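You operate a simulated robot arm through the tools that you are given. There is no shell and no other tool. Be economical: measure what you need, move in short steps, check, and stop when the job is done.

You run a simulated robot arm. Do the job below in one go: nothing can be reset, and whatever is moved stays where it is left.

JOB
Take the white ring and put it on top of the film roll on the grey-top table. Put the blue ring on top of the yellow filter cartridge. Take the green cone on the grey-top table and put it away in the yellow tray on the long wooden table. Take the green roller from the grey-top table and leave it on the top of the brown-taped white box. Take the red jug and leave it on the top of the long wooden table. Put the fluff ball from the top of the white box nearest the door on top of the small white box there. Fetch the 60 mm pulley from the top of the large brown box and set it on the top of the white box nearest the door. Do these in any order. Set down upright: green cone, red jug.

Only the result counts: the job must be done as asked and must still hold three seconds after the hand-in. Knocking over, shifting, dropping, spilling or breaking anything else fails it.

ROBOT AND FRAMES
A 6-joint arm with a two-finger parallel gripper on a trunk, on a base that drives. Base frame: it is fixed to the floor where the robot stands at the start and does not move with it; the origin is under the middle of the robot, x ahead of it, y to its left, z up; the surface under the hand at the start is at about z = 0.8. Lengths are in m, angles in degrees, forces in N, time in s.
With the tool pointing down near the work surface it reaches from about 0.24 to 0.66 m from the robot's upright axis, wherever it stands. Its first joint turns from -166.0 to 166.0 degrees. Places, roughly: blue ring (4x4x2 cm) [0.5, 0, 0.8]; film roll (6x6x13 cm) [-2.6, 1.7, 0.9]; fluff ball (6x6x4 cm) [-3.8, -0.1, 0.4]; green cone (10x10x17 cm) [-2.6, 0.8, 0.9]; green roller (9x4x4 cm) [-2.8, 1.2, 0.9]; pulley [-4, -1, 1]; red jug (12x8x10 cm) [-2.7, 1.5, 0.9]; small white box [-3.75, -0.5, 0.5]; top of the brown-taped white box [-4.8, -0.4, 0.5]; top of the long wooden table [-2.1, 3.5, 0.8]; top of the white box nearest the door [-3.7, -0.3, 0.4]; white ring (4x4x2 cm) [0.5, -0.1, 0.8]; yellow filter cartridge (6x6x13 cm) [-2.6, 1, 0.9]; yellow tray on the long wooden table [-1.9, 3.3, 0.8]. Payload 1.57 kg.
Tool frame: the origin (TCP) lies between the finger pads and is the grasp point; the fingertips stand 0.03 m ahead of it; z points along the fingers, y is the line along which they close. Largest opening 0.11 m; finger width 0.024, thickness 0.012; the body of the gripper, 0.048 by 0.112 m, starts 0.078 m behind the TCP.
Orientation is that of the tool frame in the base frame, as [roll, pitch, yaw] about the fixed x, y, z axes, in that order (R = Rz(yaw) Ry(pitch) Rx(roll)). With the fingers straight down and closing along the base's y, the tool's x points along the base's -x, its y along +y and its z along -z.

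CONTROLS
- The arm moves only by the tool apply_moves. Its argument "increments" is a list of rows, each a list of 6 numbers: the shift along the base's x, y, z in m, then the turn, a rotation vector about the base's x, y, z in degrees. In form: [[dx, dy, dz, wx, wy, wz], ...]. A call has 1 to 10 rows; each row shifts and turns the commanded pose from where the row before left it. "hand" is the closure, from 0 (fully open) to 1 (shut), set as the call begins (left out, the last holds). Each row takes 0.2 s and may step no farther than 0.05 m and 8.6 degrees from the row before; otherwise, or with a gripper value out of range, the whole call is refused. Where a pose cannot be reached the arm comes as near as it can. A force on the tool above 40 N (or 10 N above the force at the start of the call, whichever is more), or a blocked arm, ends the call early, and 0.2 s more pass. Each finger travels about 0.108 m/s and halts on what it meets, pressing with about 39 N; the grip force reading is that of the motor and also rises with nothing between the fingers. The clock runs only during rows and for 0.2 s after the last one: add rows that do not move to give the fingers time. The reply holds the time, the measured pose of the TCP, the force on the tool along the base axes, the opening and the grip force, in the units named above and with some noise, with the torque about the TCP (base axes, N m) and any sound that the robot's microphone picked up, and new pictures: "views" is both (left out), scene, wrist or none.
- Cameras (640 x 400 px; columns grow to the right, rows downward): "scene" is now at [0.0467, 0.1172, 1.658]; the picture's right is [-0.30, -0.96, 0.00], its down [-0.74, 0.23, -0.64] and it looks along [0.61, -0.19, -0.77] (base axes); focal length 264 px, centre (320, 200). "wrist" rides on the gripper at [0.07, 0.016, -0.141] in the tool frame; the picture's right is [-0.23, 0.97, 0.00], its down [-0.86, -0.20, -0.48] and it looks along [-0.47, -0.11, 0.88] (tool axes); focal length 222 px, centre (320, 200). There is no depth. A picture from a camera that has moved, and an enlarged one, comes with that camera's place and axes in the base frame and with its lens. The place of the scene camera against the robot may be out by one fixed shift of up to 0.012 m in any direction.
- move_column(by): slides the trunk up (or, below 0, down) by that many m; the arm and the scene camera ride with it, the base frame stays. It gives what a move gives, with no picture.
- roll_base(legs): drives the robot by 1 to 6 legs, each [ahead, left, turn to the left] in m, m and degrees, along the robot's own axes; the way and the turn of a leg run together, so that a leg with both is an arc; at most 1.5 m and 180 degrees a leg. The arm and the cameras ride along, it lands a little off, and it stops where it bumps. It gives what a move gives, and a new picture of the scene camera.
- head_to(pan, tilt): turns the head with the scene camera to pan (to the left, within 120 degrees either way) and tilt (down, from -29 to 69), counted from straight ahead of the robot. It gives what a move gives, and a new picture of the scene camera.
- inspect(camera, box): a new picture of the part [left, top, right, bottom] of that camera's present view, enlarged. The clock stands still meanwhile.
- hand_in(): hands the job in; it is judged then, once.

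Work in short steps. Places have to be worked out from the pictures, the camera data and where the tool is seen: move nearer, look again, correct. Check each grasp and each placing, and mend what went wrong. You have 207 turns and 260 pictures in all, those below and enlarged ones among them. Open the gripper and draw the arm clear of the work before you hand the job in, unless the task says otherwise; then end with one line.

The tools are called after "Call:" as a command line: name --pt "numbers of a row" for each row, then --argument value for the rest, lists and objects as JSON in quotes. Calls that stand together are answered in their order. apply_moves: Moves the arm, as the interface text tells. Its arguments: {"type":"object","properties":{"increments":{"type":"array"},"hand":{"type":"number"},"views":{"type":"string","enum":["both","scene","wrist","none"]}},"required":["increments"]} The other tools are called the same way: move_column (by) slides the trunk up or down; roll_base (legs) drives the base; head_to (pan, tilt) turns the head that bears the scene camera; inspect (camera, box) takes an enlarged picture of a part of a camera's view; hand_in () hands the job in.

At the start:

```text
time: 0.0
tool_pos: [0.5288, -0.1187, 1.0907]
ee_rot: [179.9, 0.0, -179.9]
force: [-1.0, -0.3, -0.9]
wrist_torque: [0.01, -0.05, 0.01]
width: 0.11
finger_force: 0.2
trunk travel left (down, up): [-0.25, 0.34]
robot x, y, heading: [0.0007, 0.0012, -0.0]
head pan, tilt: [-17.2, 50.6]
```

scene: 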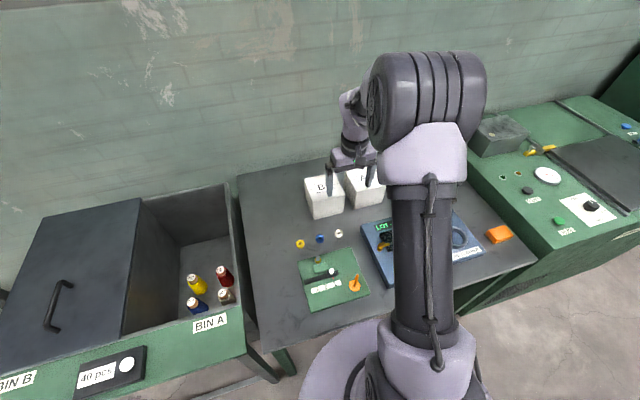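
wrist: 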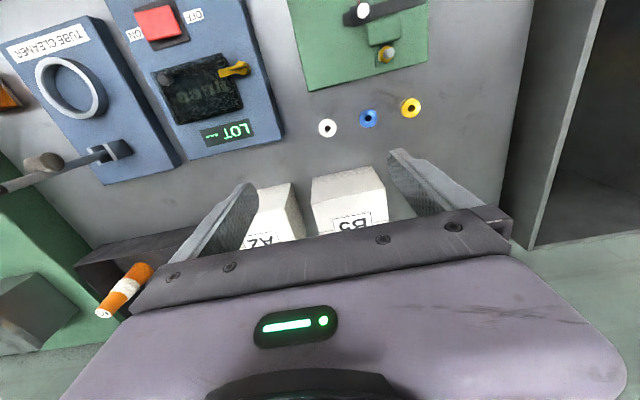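

The rings appear at about x 0.54: white at y -0.109, blue at y -0.034. I narrow the gripper and go down above the white ring to look again.

Call:
apply_moves --pt "0.01 0.01 -0.03 0 0 0" --pt "0 0 -0.05 0 0 0" --pt "0 0 -0.05 0 0 0" --pt "0 0 -0.04 0 0 0" --pt "0 0 0 0 0 0" --hand 0.42 --views "both"

```text
time: 1.2
tool_pos: [0.5402, -0.111, 0.9219]
ee_rot: [179.9, 0.1, 180.0]
force: [-0.9, 0.1, 0.5]
wrist_torque: [-0.02, 0.02, 0.0]
width: 0.0637
finger_force: 0.1
trunk travel left (down, up): [-0.25, 0.34]
robot x, y, heading: [-0.0026, -0.0014, -0.1]
head pan, tilt: [-17.2, 50.6]
camera scene: at [0.0464, 0.1172, 1.658], right [-0.3, -0.96, 0.0], down [-0.74, 0.23, -0.64], along [0.61, -0.19, -0.77], focal length 264 px, centre (320, 200)
camera wrist: at [0.4701, -0.0947, 1.0612], right [0.23, 0.97, 0.0], down [0.85, -0.2, 0.48], along [0.47, -0.11, -0.88], focal length 222 px, centre (320, 200)
```

scene: 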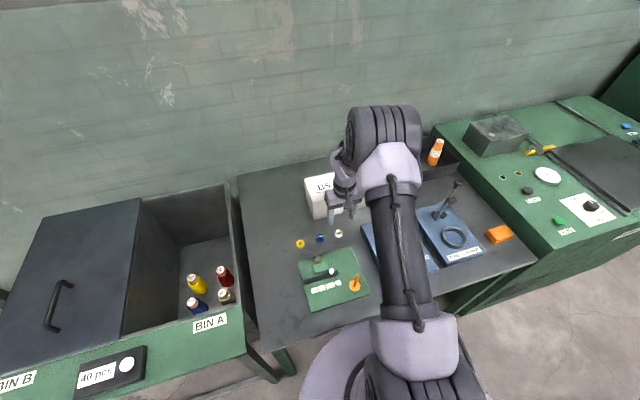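
wrist: 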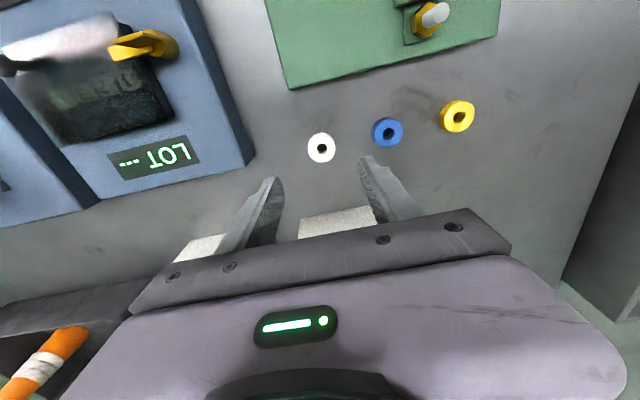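

White ring is at about (0.538, -0.109), nearly under the tool. I go down to z ≈ 0.836.

Call:
apply_moves --pt "-0.002 0.002 -0.04 0 0 0" --pt "0 0 -0.03 0 0 0" --pt "0 0 -0.015 0 0 0" --pt "0 0 0 0 0 0" --views "wrist"

```text
time: 2.2
tool_pos: [0.5378, -0.1074, 0.8365]
ee_rot: [180.0, 0.0, 180.0]
force: [0.2, 0.1, -0.5]
wrist_torque: [0.0, -0.01, 0.01]
width: 0.0639
finger_force: 0.0
trunk travel left (down, up): [-0.25, 0.34]
robot x, y, heading: [0.0025, -0.0003, 0.0]
head pan, tilt: [-17.2, 50.6]
camera wrist: at [0.4673, -0.0921, 0.9771], right [0.23, 0.97, 0.0], down [0.86, -0.2, 0.48], along [0.47, -0.11, -0.88], focal length 222 px, centre (320, 200)
```

wrist: 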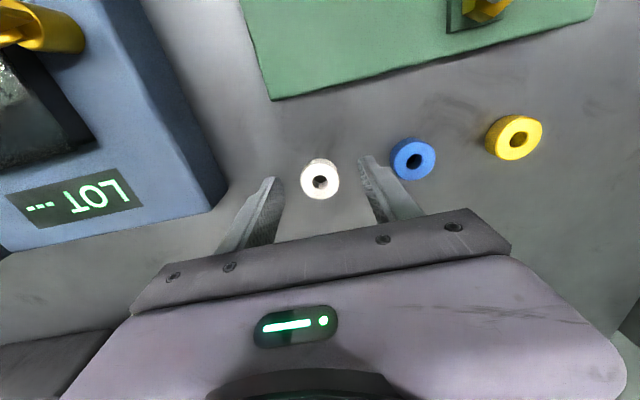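

Ring sits between the fingers, I close on it.

Call:
apply_moves --pt "0 0 -0.002 0 0 0" --pt "0 0 0 0 0 0" --pt "0 0 0 0 0 0" --hand 1 --views "wrist"

Call:
apply_moves --pt "0 0 0.05 0 0 0" --pt "0 0 0.05 0 0 0" --pt "0 0 0.05 0 0 0" --pt "0 0 0.05 0 0 0" --pt "0 0 0.03 0 0 0" --views "wrist"

```text
time: 3.0
tool_pos: [0.5389, -0.1077, 0.8352]
ee_rot: [180.0, 0.0, -179.9]
force: [-0.2, -1.0, 4.7]
wrist_torque: [-0.03, 0.02, -0.02]
width: 0.0294
finger_force: 38.8
trunk travel left (down, up): [-0.25, 0.34]
robot x, y, heading: [0.0025, -0.0003, -0.0]
head pan, tilt: [-17.2, 50.6]
camera wrist: at [0.4669, -0.0918, 0.9751], right [0.23, 0.97, 0.0], down [0.85, -0.2, 0.48], along [0.47, -0.11, -0.88], focal length 222 px, centre (320, 200)
```

wrist: 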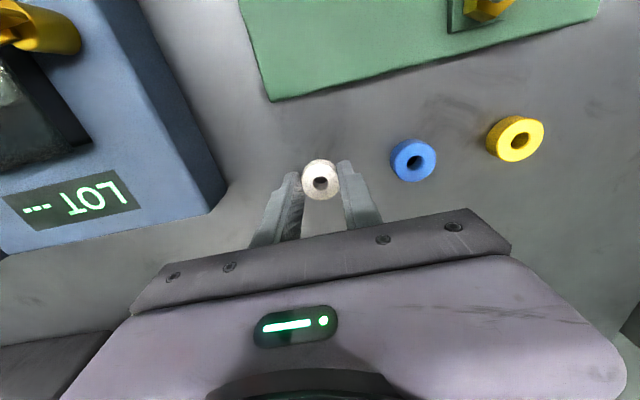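

```text
time: 4.2
tool_pos: [0.5379, -0.1091, 1.0635]
ee_rot: [180.0, -0.1, 180.0]
force: [-0.9, -0.1, -0.3]
wrist_torque: [0.0, -0.03, 0.04]
width: 0.0293
finger_force: 38.9
trunk travel left (down, up): [-0.25, 0.34]
robot x, y, heading: [-0.0021, 0.0011, -0.0]
head pan, tilt: [-17.2, 50.6]
camera wrist: at [0.4674, -0.0945, 1.2041], right [0.23, 0.97, 0.0], down [0.85, -0.2, 0.48], along [0.47, -0.11, -0.88], focal length 222 px, centre (320, 200)
```

wrist: 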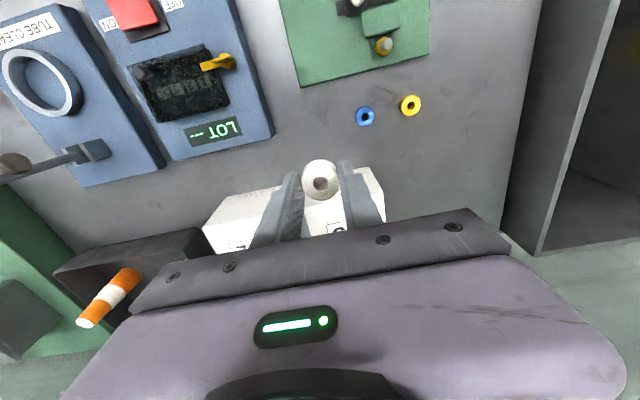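

White ring is held. I look toward the grey-top table area behind-left before driving.

Call:
head_to --pan 119 --tilt 20

Call:
head_to --pan -119 --tilt 20

```text
time: 6.4
tool_pos: [0.5381, -0.1113, 1.0634]
ee_rot: [-179.9, -0.1, 180.0]
force: [-0.5, 0.1, 0.1]
wrist_torque: [-0.02, 0.0, -0.02]
width: 0.0291
finger_force: 38.6
trunk travel left (down, up): [-0.25, 0.34]
robot x, y, heading: [0.0019, 0.0025, 0.1]
head pan, tilt: [119.0, 20.0]
camera scene: at [-0.0715, 0.2213, 1.7043], right [0.87, 0.48, 0.0], down [0.17, -0.3, -0.94], along [-0.46, 0.82, -0.34], focal length 264 px, centre (320, 200)
```

scene: 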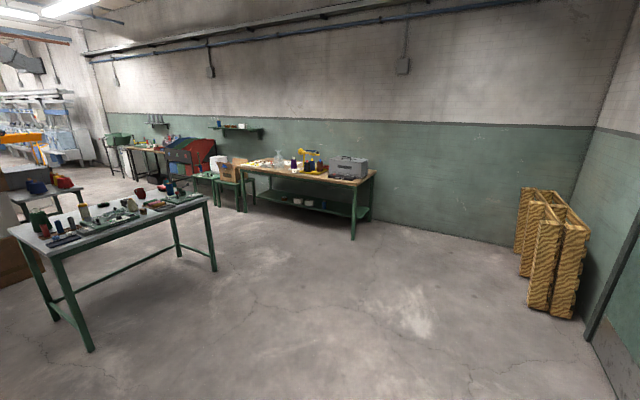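

```text
time: 9.8
tool_pos: [0.5384, -0.1105, 1.0629]
ee_rot: [-180.0, 0.0, -179.9]
force: [-0.5, 0.2, -0.9]
wrist_torque: [0.02, 0.03, -0.03]
width: 0.0294
finger_force: 38.6
trunk travel left (down, up): [-0.25, 0.34]
robot x, y, heading: [0.0001, 0.0038, 0.0]
head pan, tilt: [-119.0, 20.0]
camera scene: at [-0.0715, 0.0583, 1.7043], right [-0.87, 0.48, 0.0], down [0.17, 0.3, -0.94], along [-0.46, -0.82, -0.34], focal length 264 px, centre (320, 200)
```

scene: 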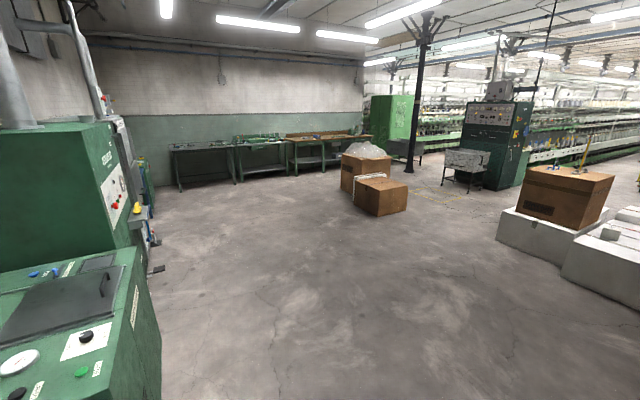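

The floor between here and the grey-top table (edge around x ≈ -2.24, y 0.66–1.86) looks clear. I retract and raise the arm, then back off, turn round and drive in front of the film roll.

Call:
apply_moves --pt "-0.04 0.02 0.03 0 0 0" --pt "-0.04 0.02 0.03 0 0 0" --pt "-0.04 0.02 0.03 0 0 0" --pt "-0.04 0.02 0.02 0 0 0" --pt "-0.04 0.02 0.0 0 0 0" --views "none"

Call:
roll_base --legs '[[-0.6, 0, 0], [0, 0, 180], [0.6, -0.85, 0], [0.55, -0.85, 0]]'

Call:
head_to --pan 0 --tilt 45

```text
refused: row 1 steps farther than a row can; nothing moved
```

```text
time: 30.3
tool_pos: [-2.2945, 1.8083, 1.0635]
ee_rot: [-180.0, -0.1, 0.4]
force: [-0.9, -0.4, -1.1]
wrist_torque: [0.02, -0.04, 0.0]
width: 0.029
finger_force: 38.5
trunk travel left (down, up): [-0.25, 0.34]
robot x, y, heading: [-1.7563, 1.6996, -179.7]
head pan, tilt: [-119.0, 20.0]
camera scene: at [-1.6966, 1.6441, 1.7043], right [0.88, -0.48, 0.0], down [-0.16, -0.3, -0.94], along [0.45, 0.82, -0.34], focal length 264 px, centre (320, 200)
```

scene: 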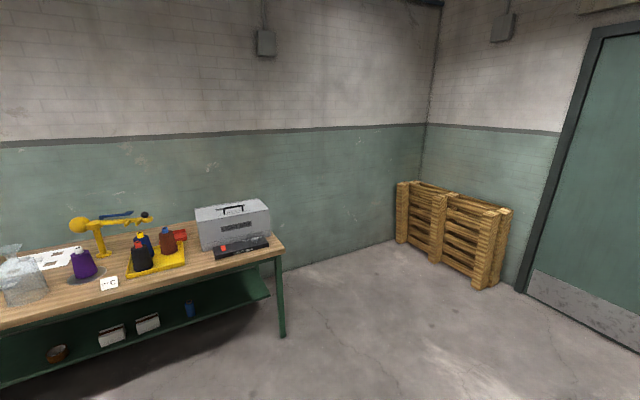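

```text
time: 32.3
tool_pos: [-2.2965, 1.8086, 1.0629]
ee_rot: [-180.0, 0.0, 0.3]
force: [1.2, -0.3, 0.0]
wrist_torque: [0.03, 0.01, -0.02]
width: 0.0292
finger_force: 38.7
trunk travel left (down, up): [-0.25, 0.34]
robot x, y, heading: [-1.7555, 1.6991, -179.6]
head pan, tilt: [0.0, 45.0]
camera scene: at [-1.8223, 1.5614, 1.6656], right [-0.01, 1.0, 0.0], down [0.71, 0.0, -0.71], along [-0.71, 0.0, -0.71], focal length 264 px, centre (320, 200)
```

scene: 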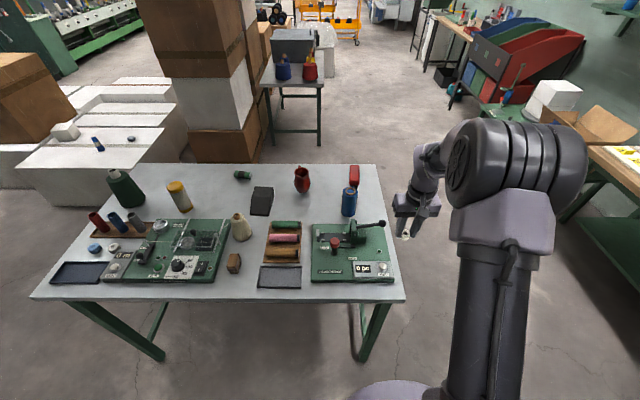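

The blue cylinder at (349,202) must be the film roll, around (-2.62, 1.68). I zoom in on it and on the yellow cartridge.

Call:
inspect --camera "scene" --box '[260, 140, 420, 290]'

Call:
inspect --camera "scene" --box '[60, 150, 260, 290]'

```text
2.67 times, centred on (340, 215) of scene
camera zoom: at [-1.8223, 1.5614, 1.6656], right [-0.01, 1.0, 0.0], down [0.71, 0.0, -0.71], along [-0.71, 0.0, -0.71], focal length 705 px, centre (267, 160)
```

zoom: 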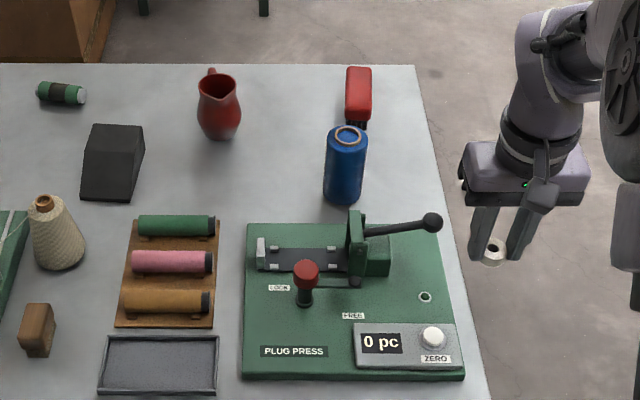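

```text
2.86 times, centred on (160, 220) of scene
camera zoom: at [-1.8223, 1.5614, 1.6656], right [-0.01, 1.0, 0.0], down [0.71, 0.0, -0.71], along [-0.71, 0.0, -0.71], focal length 755 px, centre (777, 143)
```

zoom: 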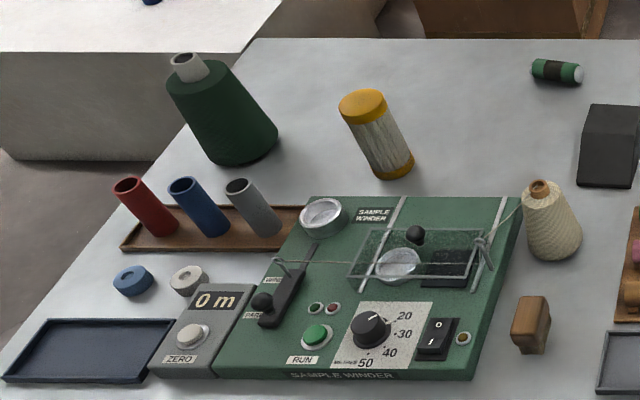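

Film roll centre ≈ (-2.61, 1.685), top z ≈ 0.93. I raise the hand a bit and drive closer, staying clear of the table leg near (-2.22, 1.77).

Call:
apply_moves --pt "0 0 0.04 0 0 0" --pt "0 0 0.03 0 0 0" --views "none"

Call:
roll_base --legs '[[0.0, 0.2, 0], [0.265, 0, 0]]'

```text
time: 32.9
tool_pos: [-2.2958, 1.8082, 1.134]
ee_rot: [179.9, 0.0, 0.4]
force: [-0.7, 0.5, -0.9]
wrist_torque: [0.05, 0.01, 0.01]
width: 0.0292
finger_force: 38.8
trunk travel left (down, up): [-0.25, 0.34]
robot x, y, heading: [-1.755, 1.705, -179.6]
head pan, tilt: [0.0, 45.0]
```

```text
time: 36.1
tool_pos: [-2.5516, 1.6108, 1.1359]
ee_rot: [179.9, 0.3, 0.1]
force: [-0.7, 0.3, 0.3]
wrist_torque: [0.03, 0.0, -0.01]
width: 0.0295
finger_force: 39.1
trunk travel left (down, up): [-0.25, 0.34]
robot x, y, heading: [-2.0185, 1.5028, -180.1]
head pan, tilt: [0.0, 45.0]
stopped in leg 2: the robot was blocked; the commanded pose is now the measured one
camera scene: at [-2.0776, 1.3608, 1.6658], right [0.0, 1.0, 0.0], down [0.7, 0.0, -0.71], along [-0.71, 0.0, -0.7], focal length 264 px, centre (320, 200)
```

scene: 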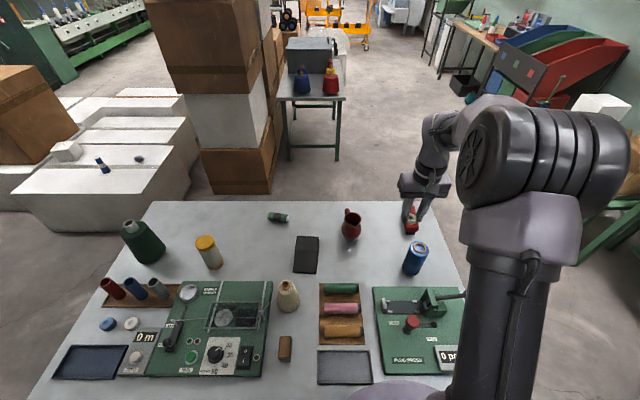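

Base is blocked at x = -2.02 (just touching the table, about where I wanted); film roll still computed at (-2.60, 1.685). I move the ring over it and look with the wrist camera.

Call:
apply_moves --pt "-0.025 0.035 -0.01 0 0 0" --pt "-0.025 0.035 -0.01 0 0 0" --pt "0 0.003 -0.03 0 0 0" --pt "0 0 -0.03 0 0 0" --views "both"

```text
time: 37.1
tool_pos: [-2.6022, 1.6846, 1.0571]
ee_rot: [180.0, 0.4, 0.0]
force: [-0.3, -0.6, -0.8]
wrist_torque: [0.02, 0.04, -0.01]
width: 0.0295
finger_force: 39.0
trunk travel left (down, up): [-0.25, 0.34]
robot x, y, heading: [-2.0154, 1.5015, -180.0]
head pan, tilt: [0.0, 45.0]
camera scene: at [-2.0762, 1.36, 1.6663], right [0.0, 1.0, 0.0], down [0.7, 0.0, -0.71], along [-0.71, 0.0, -0.7], focal length 264 px, centre (320, 200)
camera wrist: at [-2.5329, 1.6683, 1.1961], right [-0.23, -0.97, 0.0], down [-0.85, 0.2, 0.48], along [-0.47, 0.11, -0.87], focal length 222 px, centre (320, 200)
```

scene: 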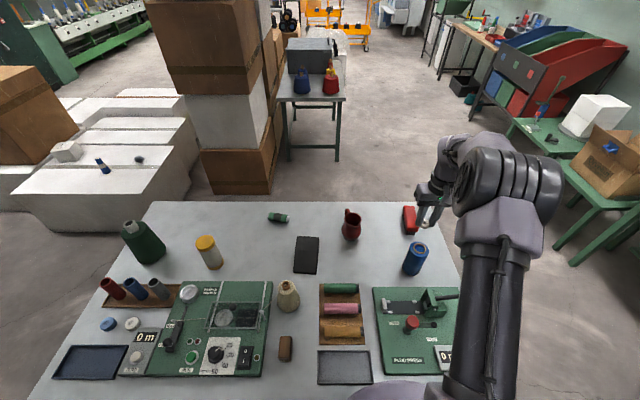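
wrist: 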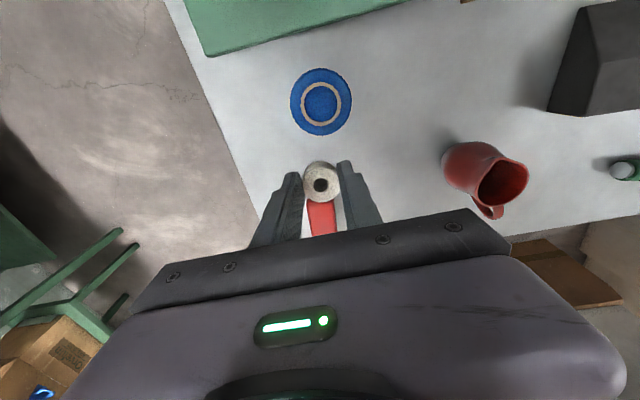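

The wrist view disagrees with the scene estimate in x; both agree if the table is at z ≈ 0.86 and the roll's top at ≈ 0.99, centre (-2.552, 1.673). I lift a little, shift there and look.

Call:
apply_moves --pt "0 0 0.03 0 0 0" --pt "0.025 -0.006 0 0 0 0" --pt "0.025 -0.006 0 0 0 0" --pt "0 0 0 0 0 0" --views "both"

```text
time: 38.1
tool_pos: [-2.552, 1.6715, 1.0856]
ee_rot: [180.0, 0.4, 0.1]
force: [-0.9, 0.3, 0.1]
wrist_torque: [-0.01, 0.0, 0.0]
width: 0.0291
finger_force: 39.2
trunk travel left (down, up): [-0.25, 0.34]
robot x, y, heading: [-2.0189, 1.5035, -179.6]
head pan, tilt: [0.0, 45.0]
camera scene: at [-2.0761, 1.36, 1.6661], right [0.0, 1.0, 0.0], down [0.7, 0.0, -0.71], along [-0.71, 0.0, -0.7], focal length 264 px, centre (320, 200)
camera wrist: at [-2.4827, 1.6542, 1.2261], right [-0.23, -0.97, 0.0], down [-0.85, 0.2, 0.49], along [-0.47, 0.11, -0.87], focal length 222 px, centre (320, 200)
```

scene: 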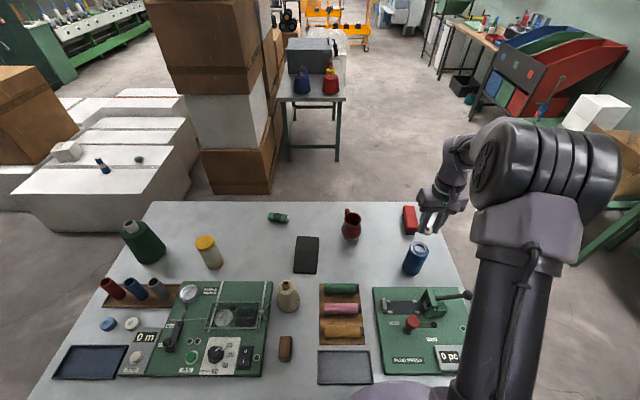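
wrist: 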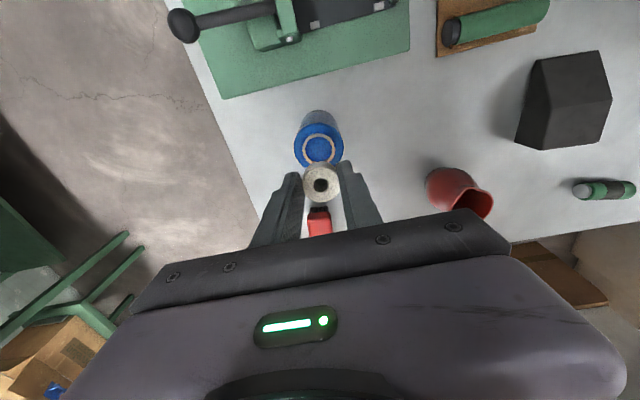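

Roll is centred under the ring: (-2.552, 1.672), top ≈ 0.97–0.99. I lower gently, watching the force.

Call:
apply_moves --pt "0 0 -0.03 0 0 0" --pt "0 0 -0.015 0 0 0" --pt "0 0 -0.008 0 0 0" --pt "0 0 0 0 0 0" --views "wrist"

```text
time: 39.1
tool_pos: [-2.5519, 1.6709, 1.0349]
ee_rot: [180.0, 0.4, 0.1]
force: [-0.3, -0.3, 0.1]
wrist_torque: [0.02, 0.01, -0.04]
width: 0.0291
finger_force: 38.5
trunk travel left (down, up): [-0.25, 0.34]
robot x, y, heading: [-2.0183, 1.5004, -179.9]
head pan, tilt: [0.0, 45.0]
camera wrist: at [-2.4826, 1.6551, 1.1741], right [-0.23, -0.97, 0.0], down [-0.85, 0.2, 0.48], along [-0.47, 0.11, -0.87], focal length 222 px, centre (320, 200)
```

wrist: 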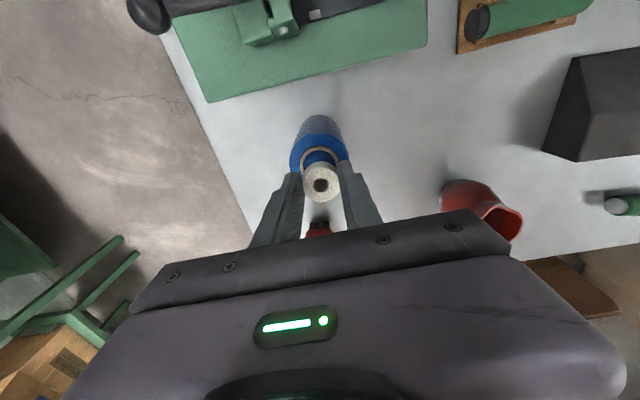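

Still no contact; roll top seems around 0.95–0.97. I continue in small steps.

Call:
apply_moves --pt "-0.001 0 -0.006 0 0 0" --pt "-0.001 0 -0.006 0 0 0" --pt "0 0 0 0 0 0" --views "wrist"

```text
time: 40.0
tool_pos: [-2.5539, 1.6718, 1.0216]
ee_rot: [180.0, 0.4, 0.0]
force: [0.3, -0.5, 0.0]
wrist_torque: [-0.03, -0.02, 0.04]
width: 0.029
finger_force: 38.7
trunk travel left (down, up): [-0.25, 0.34]
robot x, y, heading: [-2.0185, 1.5022, -180.0]
head pan, tilt: [0.0, 45.0]
camera wrist: at [-2.4845, 1.6548, 1.1621], right [-0.23, -0.97, 0.0], down [-0.85, 0.2, 0.48], along [-0.47, 0.11, -0.87], focal length 222 px, centre (320, 200)
```

wrist: 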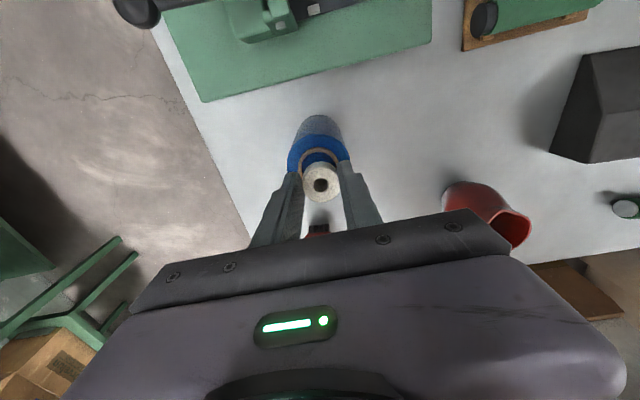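

Call:
apply_moves --pt "0 0 -0.006 0 0 0" --pt "0 0 -0.006 0 0 0" --pt "0 0 0 0 0 0" --views "wrist"

```text
time: 40.8
tool_pos: [-2.5537, 1.6717, 1.0098]
ee_rot: [-180.0, 0.5, -0.1]
force: [-0.7, 0.1, -0.5]
wrist_torque: [0.01, 0.02, -0.01]
width: 0.0294
finger_force: 38.8
trunk travel left (down, up): [-0.25, 0.34]
robot x, y, heading: [-2.0156, 1.5002, -179.9]
head pan, tilt: [0.0, 45.0]
camera wrist: at [-2.4843, 1.6546, 1.1501], right [-0.23, -0.97, 0.0], down [-0.85, 0.2, 0.48], along [-0.47, 0.11, -0.87], focal length 222 px, centre (320, 200)
```

wrist: 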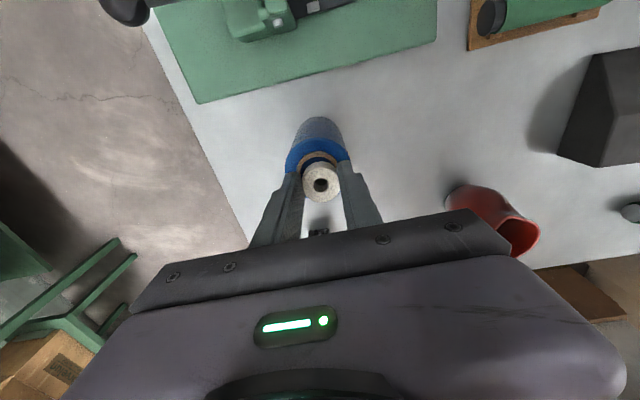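

Call:
apply_moves --pt "0 0 -0.005 0 0 0" --pt "0 0 -0.005 0 0 0" --pt "0 0 0 0 0 0" --views "wrist"

```text
time: 41.4
tool_pos: [-2.5563, 1.6718, 1.0049]
ee_rot: [-179.9, 0.7, 0.0]
force: [2.5, -1.8, 13.0]
wrist_torque: [-0.14, -0.2, -0.01]
width: 0.0289
finger_force: 38.8
trunk travel left (down, up): [-0.25, 0.34]
robot x, y, heading: [-2.0168, 1.4998, -179.9]
head pan, tilt: [0.0, 45.0]
stopped in row 3: the force on the tool passed its limit at 48 N (the readings are from after the stop); the commanded pose is now the measured one
camera wrist: at [-2.4865, 1.6547, 1.1438], right [-0.23, -0.97, 0.0], down [-0.85, 0.2, 0.49], along [-0.48, 0.11, -0.87], focal length 222 px, centre (320, 200)
```

wrist: 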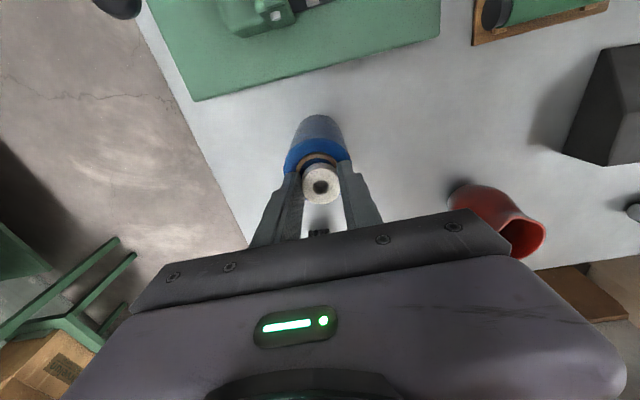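

Contact: roll top ≈ 0.97 (table ≈ 0.84). The ring is well centred. I release slightly and lift.

Call:
apply_moves --pt "0 0 0.001 0 0 0" --pt "0 0 0 0 0 0" --hand 0.55 --views "none"

Call:
apply_moves --pt "0 0 0.03 0 0 0" --pt "0 0 0.04 0 0 0" --pt "0 0 0.04 0 0 0" --views "wrist"

```text
time: 42.0
tool_pos: [-2.5553, 1.6717, 1.0054]
ee_rot: [-179.9, 0.6, 0.1]
force: [0.1, 0.7, -0.4]
wrist_torque: [0.01, 0.04, -0.02]
width: 0.0496
finger_force: 0.1
trunk travel left (down, up): [-0.25, 0.34]
robot x, y, heading: [-2.0176, 1.5005, -179.6]
head pan, tilt: [0.0, 45.0]
```

```text
time: 42.8
tool_pos: [-2.5534, 1.6716, 1.1181]
ee_rot: [-179.8, 0.7, 0.0]
force: [-0.6, -0.4, 1.2]
wrist_torque: [-0.02, -0.01, -0.01]
width: 0.0495
finger_force: 0.0
trunk travel left (down, up): [-0.25, 0.34]
robot x, y, heading: [-2.0207, 1.5056, -179.9]
head pan, tilt: [0.0, 45.0]
camera wrist: at [-2.4832, 1.6548, 1.2568], right [-0.23, -0.97, 0.0], down [-0.85, 0.2, 0.49], along [-0.48, 0.11, -0.87], focal length 222 px, centre (320, 200)
```

wrist: 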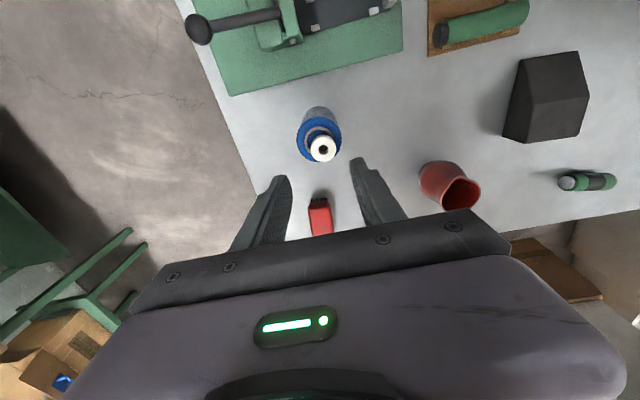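

Call:
inspect --camera "wrist" --box '[270, 90, 370, 190]'

```text
4.00 times, centred on (320, 140) of wrist
camera zoom: at [-2.4832, 1.6548, 1.2568], right [-0.23, -0.97, 0.0], down [-0.85, 0.2, 0.49], along [-0.48, 0.11, -0.87], focal length 888 px, centre (320, 440)
```

zoom: 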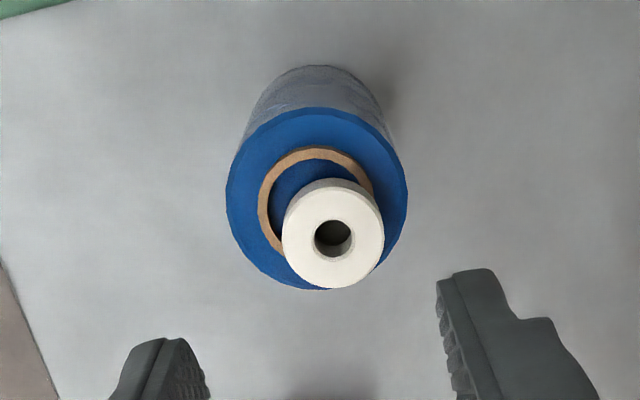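

White ring rests fully on the film roll (about 9 mm off centre, stable). Now I drive back to the start for the blue ring.

Call:
roll_base --legs '[[-0.3, 0, 0], [-0.6, 0.75, 0], [-0.6, 0.75, 0], [0, 0, 180], [0.5, 0, 0]]'

```text
time: 64.1
tool_pos: [0.5709, -0.0648, 1.1133]
ee_rot: [180.0, 0.2, -175.8]
force: [-0.5, 0.3, 0.6]
wrist_torque: [-0.02, 0.0, 0.04]
width: 0.0496
finger_force: 0.0
trunk travel left (down, up): [-0.25, 0.34]
robot x, y, heading: [0.0184, 0.0648, 4.3]
head pan, tilt: [0.0, 45.0]
camera scene: at [0.063, 0.2093, 1.6656], right [0.08, -1.0, 0.0], down [-0.71, -0.05, -0.71], along [0.7, 0.05, -0.71], focal length 264 px, centre (320, 200)
```

scene: 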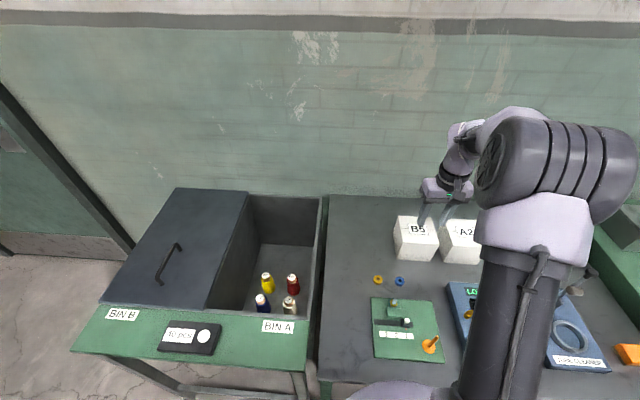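

Landed 4° off but fine. I align over the blue ring at (0.539, -0.034), unrotate, and descend part-way.

Call:
apply_moves --pt "-0.03 0.03 0 0 0 -4.2" --pt "-0.002 0.001 -0.049 0 0 0" --pt "0 0 -0.05 0 0 0" --pt "0 0 -0.05 0 0 0" --pt "0 0 0 0 0 0" --hand 0.43 --views "wrist"

```text
time: 65.3
tool_pos: [0.5386, -0.0319, 0.9627]
ee_rot: [-179.9, 0.3, -179.9]
force: [-0.7, -0.6, -0.1]
wrist_torque: [0.0, -0.01, 0.0]
width: 0.0629
finger_force: 0.0
trunk travel left (down, up): [-0.25, 0.34]
robot x, y, heading: [0.0194, 0.0654, 4.4]
head pan, tilt: [0.0, 45.0]
camera wrist: at [0.4673, -0.0167, 1.1034], right [0.23, 0.97, 0.0], down [0.85, -0.2, 0.48], along [0.47, -0.11, -0.88], focal length 222 px, centre (320, 200)
```

wrist: 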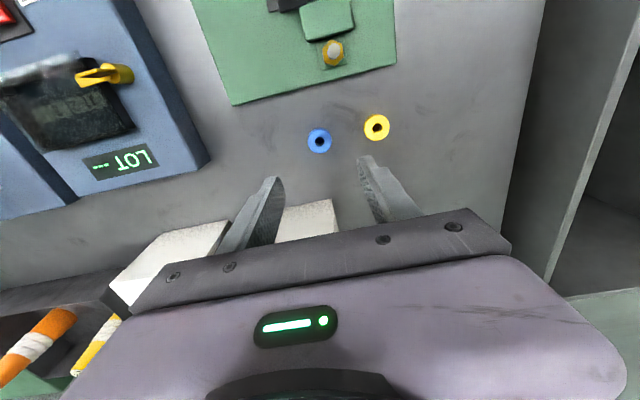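

Blue ring at (0.537, -0.034). Descending to grasp height.

Call:
apply_moves --pt "-0.001 -0.002 -0.05 0 0 0" --pt "0 0 -0.045 0 0 0" --pt "0 0 -0.032 0 0 0" --pt "0 0 0 0 0 0" --views "wrist"

Call:
apply_moves --pt "0 0 0 0 0 0" --pt "0 0 0 0 0 0" --pt "0 0 0 0 0 0" --hand 1 --views "none"

Call:
apply_moves --pt "0 0 0.05 0 0 0" --pt "0 0 0.05 0 0 0" --pt "0 0 0.05 0 0 0" --pt "0 0 0.05 0 0 0" --pt "0 0 0.05 0 0 0" --pt "0 0 0.05 0 0 0" --views "wrist"

```text
time: 66.3
tool_pos: [0.5382, -0.0342, 0.8362]
ee_rot: [-179.9, 0.3, -179.9]
force: [-0.1, 0.3, 0.4]
wrist_torque: [-0.01, 0.0, 0.03]
width: 0.063
finger_force: 0.0
trunk travel left (down, up): [-0.25, 0.34]
robot x, y, heading: [0.0187, 0.0676, 4.4]
head pan, tilt: [0.0, 45.0]
camera wrist: at [0.466, -0.0191, 0.9756], right [0.23, 0.97, 0.0], down [0.85, -0.2, 0.48], along [0.47, -0.11, -0.88], focal length 222 px, centre (320, 200)
```

wrist: 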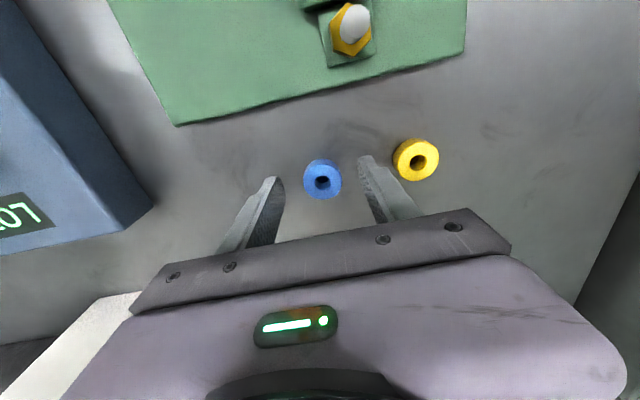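

```text
time: 67.1
tool_pos: [0.5379, -0.0339, 0.8354]
ee_rot: [179.9, 0.4, -179.9]
force: [0.4, 0.6, -0.5]
wrist_torque: [0.0, -0.02, 0.0]
width: 0.0295
finger_force: 39.0
trunk travel left (down, up): [-0.25, 0.34]
robot x, y, heading: [0.0156, 0.0627, 4.3]
head pan, tilt: [0.0, 45.0]
```

```text
time: 68.5
tool_pos: [0.5363, -0.036, 1.1337]
ee_rot: [-179.9, 0.3, -179.9]
force: [-0.5, 0.1, 0.1]
wrist_torque: [-0.01, -0.02, 0.0]
width: 0.0293
finger_force: 39.1
trunk travel left (down, up): [-0.25, 0.34]
robot x, y, heading: [0.0143, 0.0666, 4.3]
head pan, tilt: [0.0, 45.0]
camera wrist: at [0.4636, -0.0208, 1.2739], right [0.23, 0.97, 0.0], down [0.85, -0.2, 0.48], along [0.47, -0.11, -0.88], focal length 222 px, centre (320, 200)
```

wrist: 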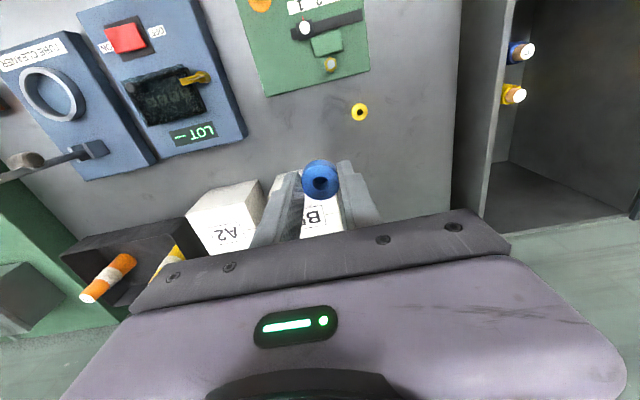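

Blue ring held. I drive back to the table, aiming for (-1.75, 1.05).

Call:
roll_base --legs '[[-0.55, 0, 0], [0, 0, 175.7], [0.61, -0.515, 0], [0.61, -0.515, 0]]'

```text
time: 86.7
tool_pos: [-2.2692, 1.1987, 1.1336]
ee_rot: [-180.0, 0.3, -3.8]
force: [0.7, -0.6, 0.5]
wrist_torque: [0.04, -0.03, -0.01]
width: 0.0294
finger_force: 38.9
trunk travel left (down, up): [-0.25, 0.34]
robot x, y, heading: [-1.7596, 1.0645, -179.4]
head pan, tilt: [0.0, 45.0]
camera scene: at [-1.8264, 0.9225, 1.6656], right [-0.01, 1.0, 0.0], down [0.71, 0.01, -0.71], along [-0.71, -0.01, -0.71], focal length 264 px, centre (320, 200)
```

scene: 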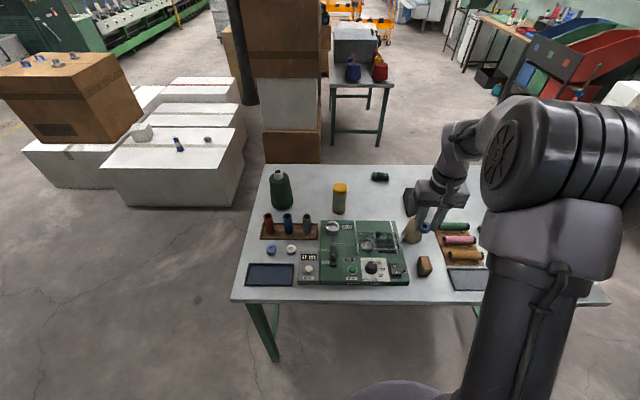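

Cartridge top ≈ (-2.594, 0.990). I drive 0.24 m closer.

Call:
roll_base --legs '[[0.24, 0, 0]]'

```text
time: 88.4
tool_pos: [-2.5062, 1.1967, 1.1329]
ee_rot: [-179.8, 0.2, -3.7]
force: [0.5, -0.2, -0.3]
wrist_torque: [0.01, -0.02, 0.01]
width: 0.0292
finger_force: 39.0
trunk travel left (down, up): [-0.25, 0.34]
robot x, y, heading: [-1.9985, 1.0595, -179.5]
head pan, tilt: [0.0, 45.0]
camera scene: at [-2.0639, 0.9199, 1.6656], right [-0.01, 1.0, 0.0], down [0.71, 0.01, -0.71], along [-0.71, -0.01, -0.71], focal length 264 px, centre (320, 200)
```

scene: 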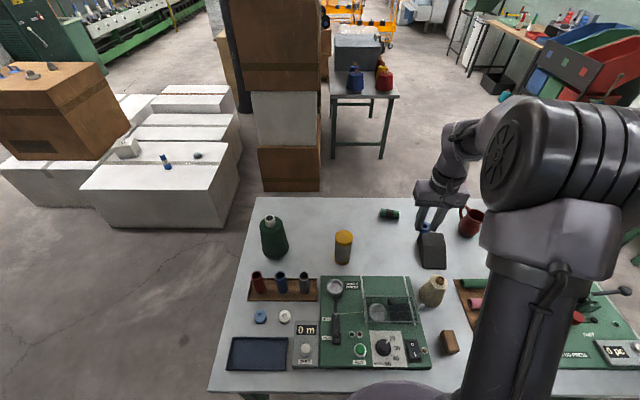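

Cartridge at about (-2.587, 0.991). I move the ring over it at height and look with the wrist camera.

Call:
apply_moves --pt "-0.015 -0.041 0 0 0 3.7" --pt "-0.016 -0.041 0 0 0 0" --pt "-0.016 -0.041 0 0 0 0" --pt "-0.016 -0.041 0 0 0 0" --pt "-0.016 -0.041 0 0 0 0" --pt "0 0 -0.05 0 0 0" --pt "0 0 0 0 0 0" --views "wrist"

```text
time: 90.0
tool_pos: [-2.585, 0.9925, 1.0847]
ee_rot: [-180.0, 0.3, 0.0]
force: [0.0, 0.6, -0.7]
wrist_torque: [0.02, 0.0, -0.02]
width: 0.029
finger_force: 38.7
trunk travel left (down, up): [-0.25, 0.34]
robot x, y, heading: [-1.9993, 1.0603, -179.4]
head pan, tilt: [0.0, 45.0]
camera wrist: at [-2.5161, 0.9758, 1.2243], right [-0.23, -0.97, 0.0], down [-0.85, 0.2, 0.48], along [-0.47, 0.11, -0.88], focal length 222 px, centre (320, 200)
```

wrist: 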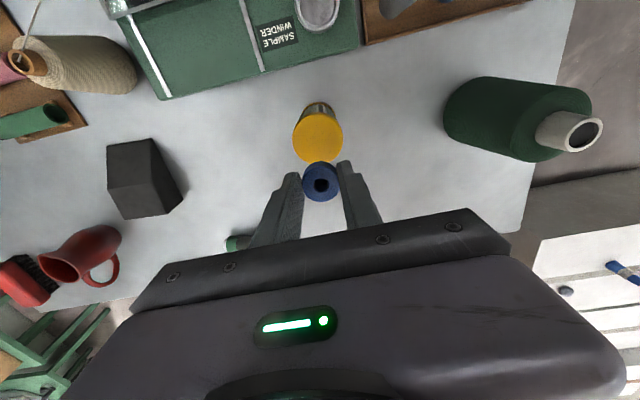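

Cartridge top centre ≈ (-2.573, 0.991). I shift by about 13 mm toward the robot and lower to just above contact.

Call:
apply_moves --pt "0.013 -0.002 0 0 0 0" --pt "0 0 -0.035 0 0 0" --pt "0 0 -0.03 0 0 0" --pt "0 0 -0.007 0 0 0" --pt "0 0 0 0 0 0" --views "both"

```text
time: 91.2
tool_pos: [-2.5741, 0.9902, 1.0134]
ee_rot: [-180.0, 0.5, 0.0]
force: [-4.9, -0.7, 26.3]
wrist_torque: [0.02, 0.45, 0.04]
width: 0.0292
finger_force: 38.9
trunk travel left (down, up): [-0.25, 0.34]
robot x, y, heading: [-1.9955, 1.0617, -179.3]
head pan, tilt: [0.0, 45.0]
camera scene: at [-2.0604, 0.9201, 1.666], right [-0.01, 1.0, 0.0], down [0.71, 0.01, -0.71], along [-0.71, -0.01, -0.71], focal length 264 px, centre (320, 200)
camera wrist: at [-2.5036, 0.9726, 1.153], right [-0.23, -0.97, 0.0], down [-0.85, 0.2, 0.49], along [-0.47, 0.11, -0.87], focal length 222 px, centre (320, 200)
```

scene: 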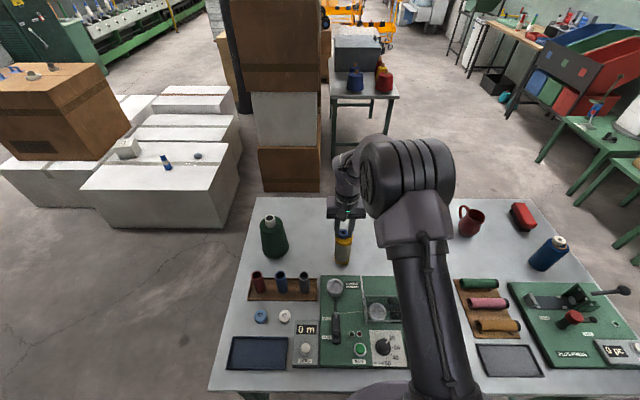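
wrist: 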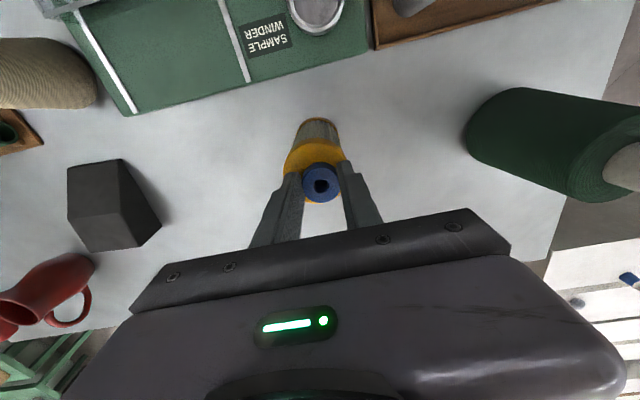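

Contact reached (26 N). The ring is about 6 mm too far; I lift, shift +6 mm, touch down lightly and open.

Call:
apply_moves --pt "0 0 0.008 0 0 0" --pt "0.007 0 0 0 0 0" --pt "0 0 -0.005 0 0 0" --pt "0 0 0 0 0 0" --views "wrist"

```text
time: 92.2
tool_pos: [-2.5648, 0.9899, 1.0144]
ee_rot: [-179.9, 0.1, 0.0]
force: [0.9, 0.7, 0.4]
wrist_torque: [-0.02, -0.01, 0.03]
width: 0.0294
finger_force: 38.7
trunk travel left (down, up): [-0.25, 0.34]
robot x, y, heading: [-1.9962, 1.0596, -179.4]
head pan, tilt: [0.0, 45.0]
camera wrist: at [-2.4963, 0.9729, 1.1543], right [-0.23, -0.97, 0.0], down [-0.85, 0.2, 0.48], along [-0.47, 0.11, -0.88], focal length 222 px, centre (320, 200)
```

wrist: 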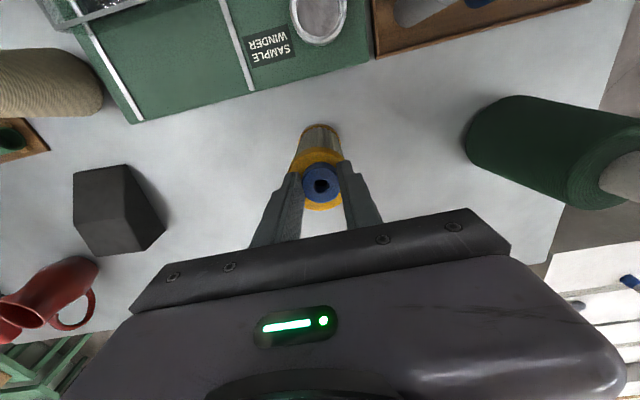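

Well centred now. I lower 3 mm and open, then lift.

Call:
apply_moves --pt "0 0 -0.003 0 0 0" --pt "0 0 0 0 0 0" --views "none"

Call:
apply_moves --pt "0 0 0 0 0 0" --pt "0 0 0 0 0 0" --hand 0.5 --views "none"

Call:
apply_moves --pt "0 0 0.03 0 0 0" --pt "0 0 0.04 0 0 0" --pt "0 0 0.04 0 0 0" --pt "0 0 0.04 0 0 0" --views "both"

```text
time: 92.8
tool_pos: [-2.5645, 0.9904, 1.0138]
ee_rot: [-180.0, 0.5, 0.0]
force: [-2.0, 0.3, 22.3]
wrist_torque: [0.0, 0.52, -0.03]
width: 0.0294
finger_force: 38.4
trunk travel left (down, up): [-0.25, 0.34]
robot x, y, heading: [-1.9977, 1.0584, -179.3]
head pan, tilt: [0.0, 45.0]
```

```text
time: 93.4
tool_pos: [-2.5659, 0.9893, 1.01]
ee_rot: [-179.9, 0.2, 0.0]
force: [-1.7, 0.8, -0.7]
wrist_torque: [0.01, 0.03, 0.02]
width: 0.0549
finger_force: 0.1
trunk travel left (down, up): [-0.25, 0.34]
robot x, y, heading: [-1.9933, 1.0582, -179.6]
head pan, tilt: [0.0, 45.0]
```

```text
time: 94.4
tool_pos: [-2.5657, 0.9891, 1.1639]
ee_rot: [-179.9, 0.4, -0.1]
force: [0.0, 0.1, 0.2]
wrist_torque: [0.0, 0.0, 0.0]
width: 0.0549
finger_force: 0.0
trunk travel left (down, up): [-0.25, 0.34]
robot x, y, heading: [-1.9952, 1.0637, -179.6]
head pan, tilt: [0.0, 45.0]
camera scene: at [-2.0621, 0.92, 1.6657], right [-0.01, 1.0, 0.0], down [0.71, 0.01, -0.71], along [-0.71, -0.01, -0.71], focal length 264 px, centre (320, 200)
camera wrist: at [-2.4966, 0.9718, 1.3034], right [-0.23, -0.97, 0.0], down [-0.85, 0.2, 0.48], along [-0.47, 0.11, -0.88], focal length 222 px, centre (320, 200)
```

scene: 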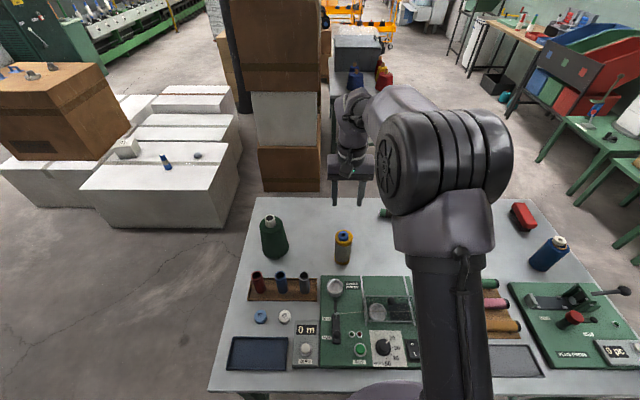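
wrist: 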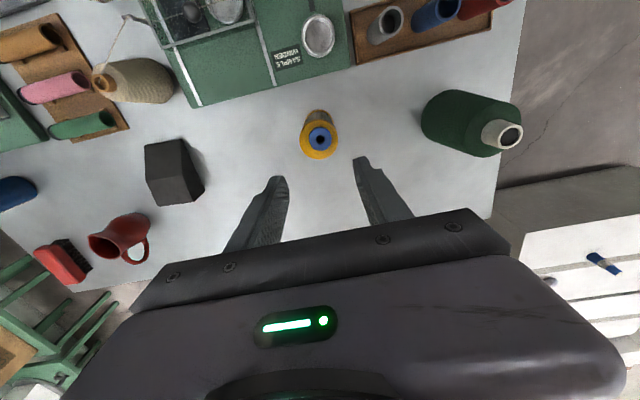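

Both rings are placed. Next the green cone near the table's end (≈(-2.62, 0.75)); I drive round to stand at the table's short end facing +y.

Call:
roll_base --legs '[[-0.25, 0, 0], [0, 0.85, 0], [0.87, 0, 0], [0, 0, -90]]'

```text
time: 108.3
tool_pos: [-2.6572, 0.7806, 1.1634]
ee_rot: [180.0, 0.4, -90.5]
force: [-0.3, -0.2, 0.3]
wrist_torque: [-0.03, 0.04, 0.02]
width: 0.055
finger_force: 0.1
trunk travel left (down, up): [-0.25, 0.34]
robot x, y, heading: [-2.5927, 0.209, 90.2]
head pan, tilt: [0.0, 45.0]
camera scene: at [-2.7373, 0.2708, 1.6656], right [1.0, 0.0, 0.0], down [0.0, -0.71, -0.71], along [0.0, 0.71, -0.71], focal length 264 px, centre (320, 200)
```

scene: 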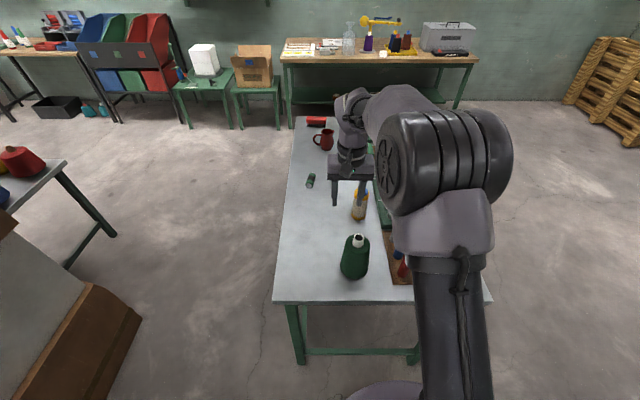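

Cone core top ≈ (-2.625, 0.755). I move over it and look.

Call:
apply_moves --pt "0.016 -0.012 -0.01 0 0 0" --pt "0.016 -0.012 -0.01 0 0 0" --pt "0 0 0 0 0 0" --hand 0.3 --views "both"

```text
time: 109.1
tool_pos: [-2.6265, 0.7558, 1.1425]
ee_rot: [180.0, 0.2, -90.5]
force: [-0.3, 0.7, -0.2]
wrist_torque: [0.01, -0.04, 0.01]
width: 0.0769
finger_force: 0.2
trunk travel left (down, up): [-0.25, 0.34]
robot x, y, heading: [-2.591, 0.2123, 90.1]
head pan, tilt: [0.0, 45.0]
camera scene: at [-2.7375, 0.2709, 1.6656], right [1.0, 0.0, 0.0], down [0.0, -0.71, -0.71], along [0.0, 0.71, -0.71], focal length 264 px, centre (320, 200)
camera wrist: at [-2.645, 0.6858, 1.2821], right [-0.97, 0.24, 0.0], down [0.21, 0.85, 0.48], along [0.11, 0.47, -0.88], focal length 222 px, centre (320, 200)
```

scene: 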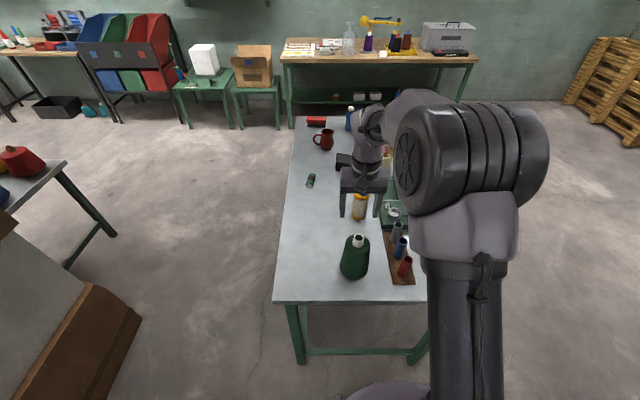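
wrist: 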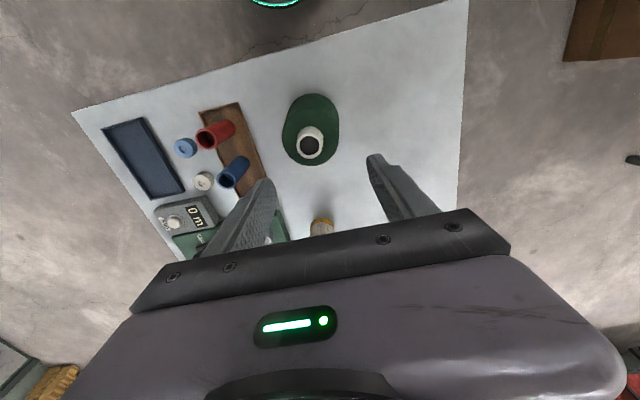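

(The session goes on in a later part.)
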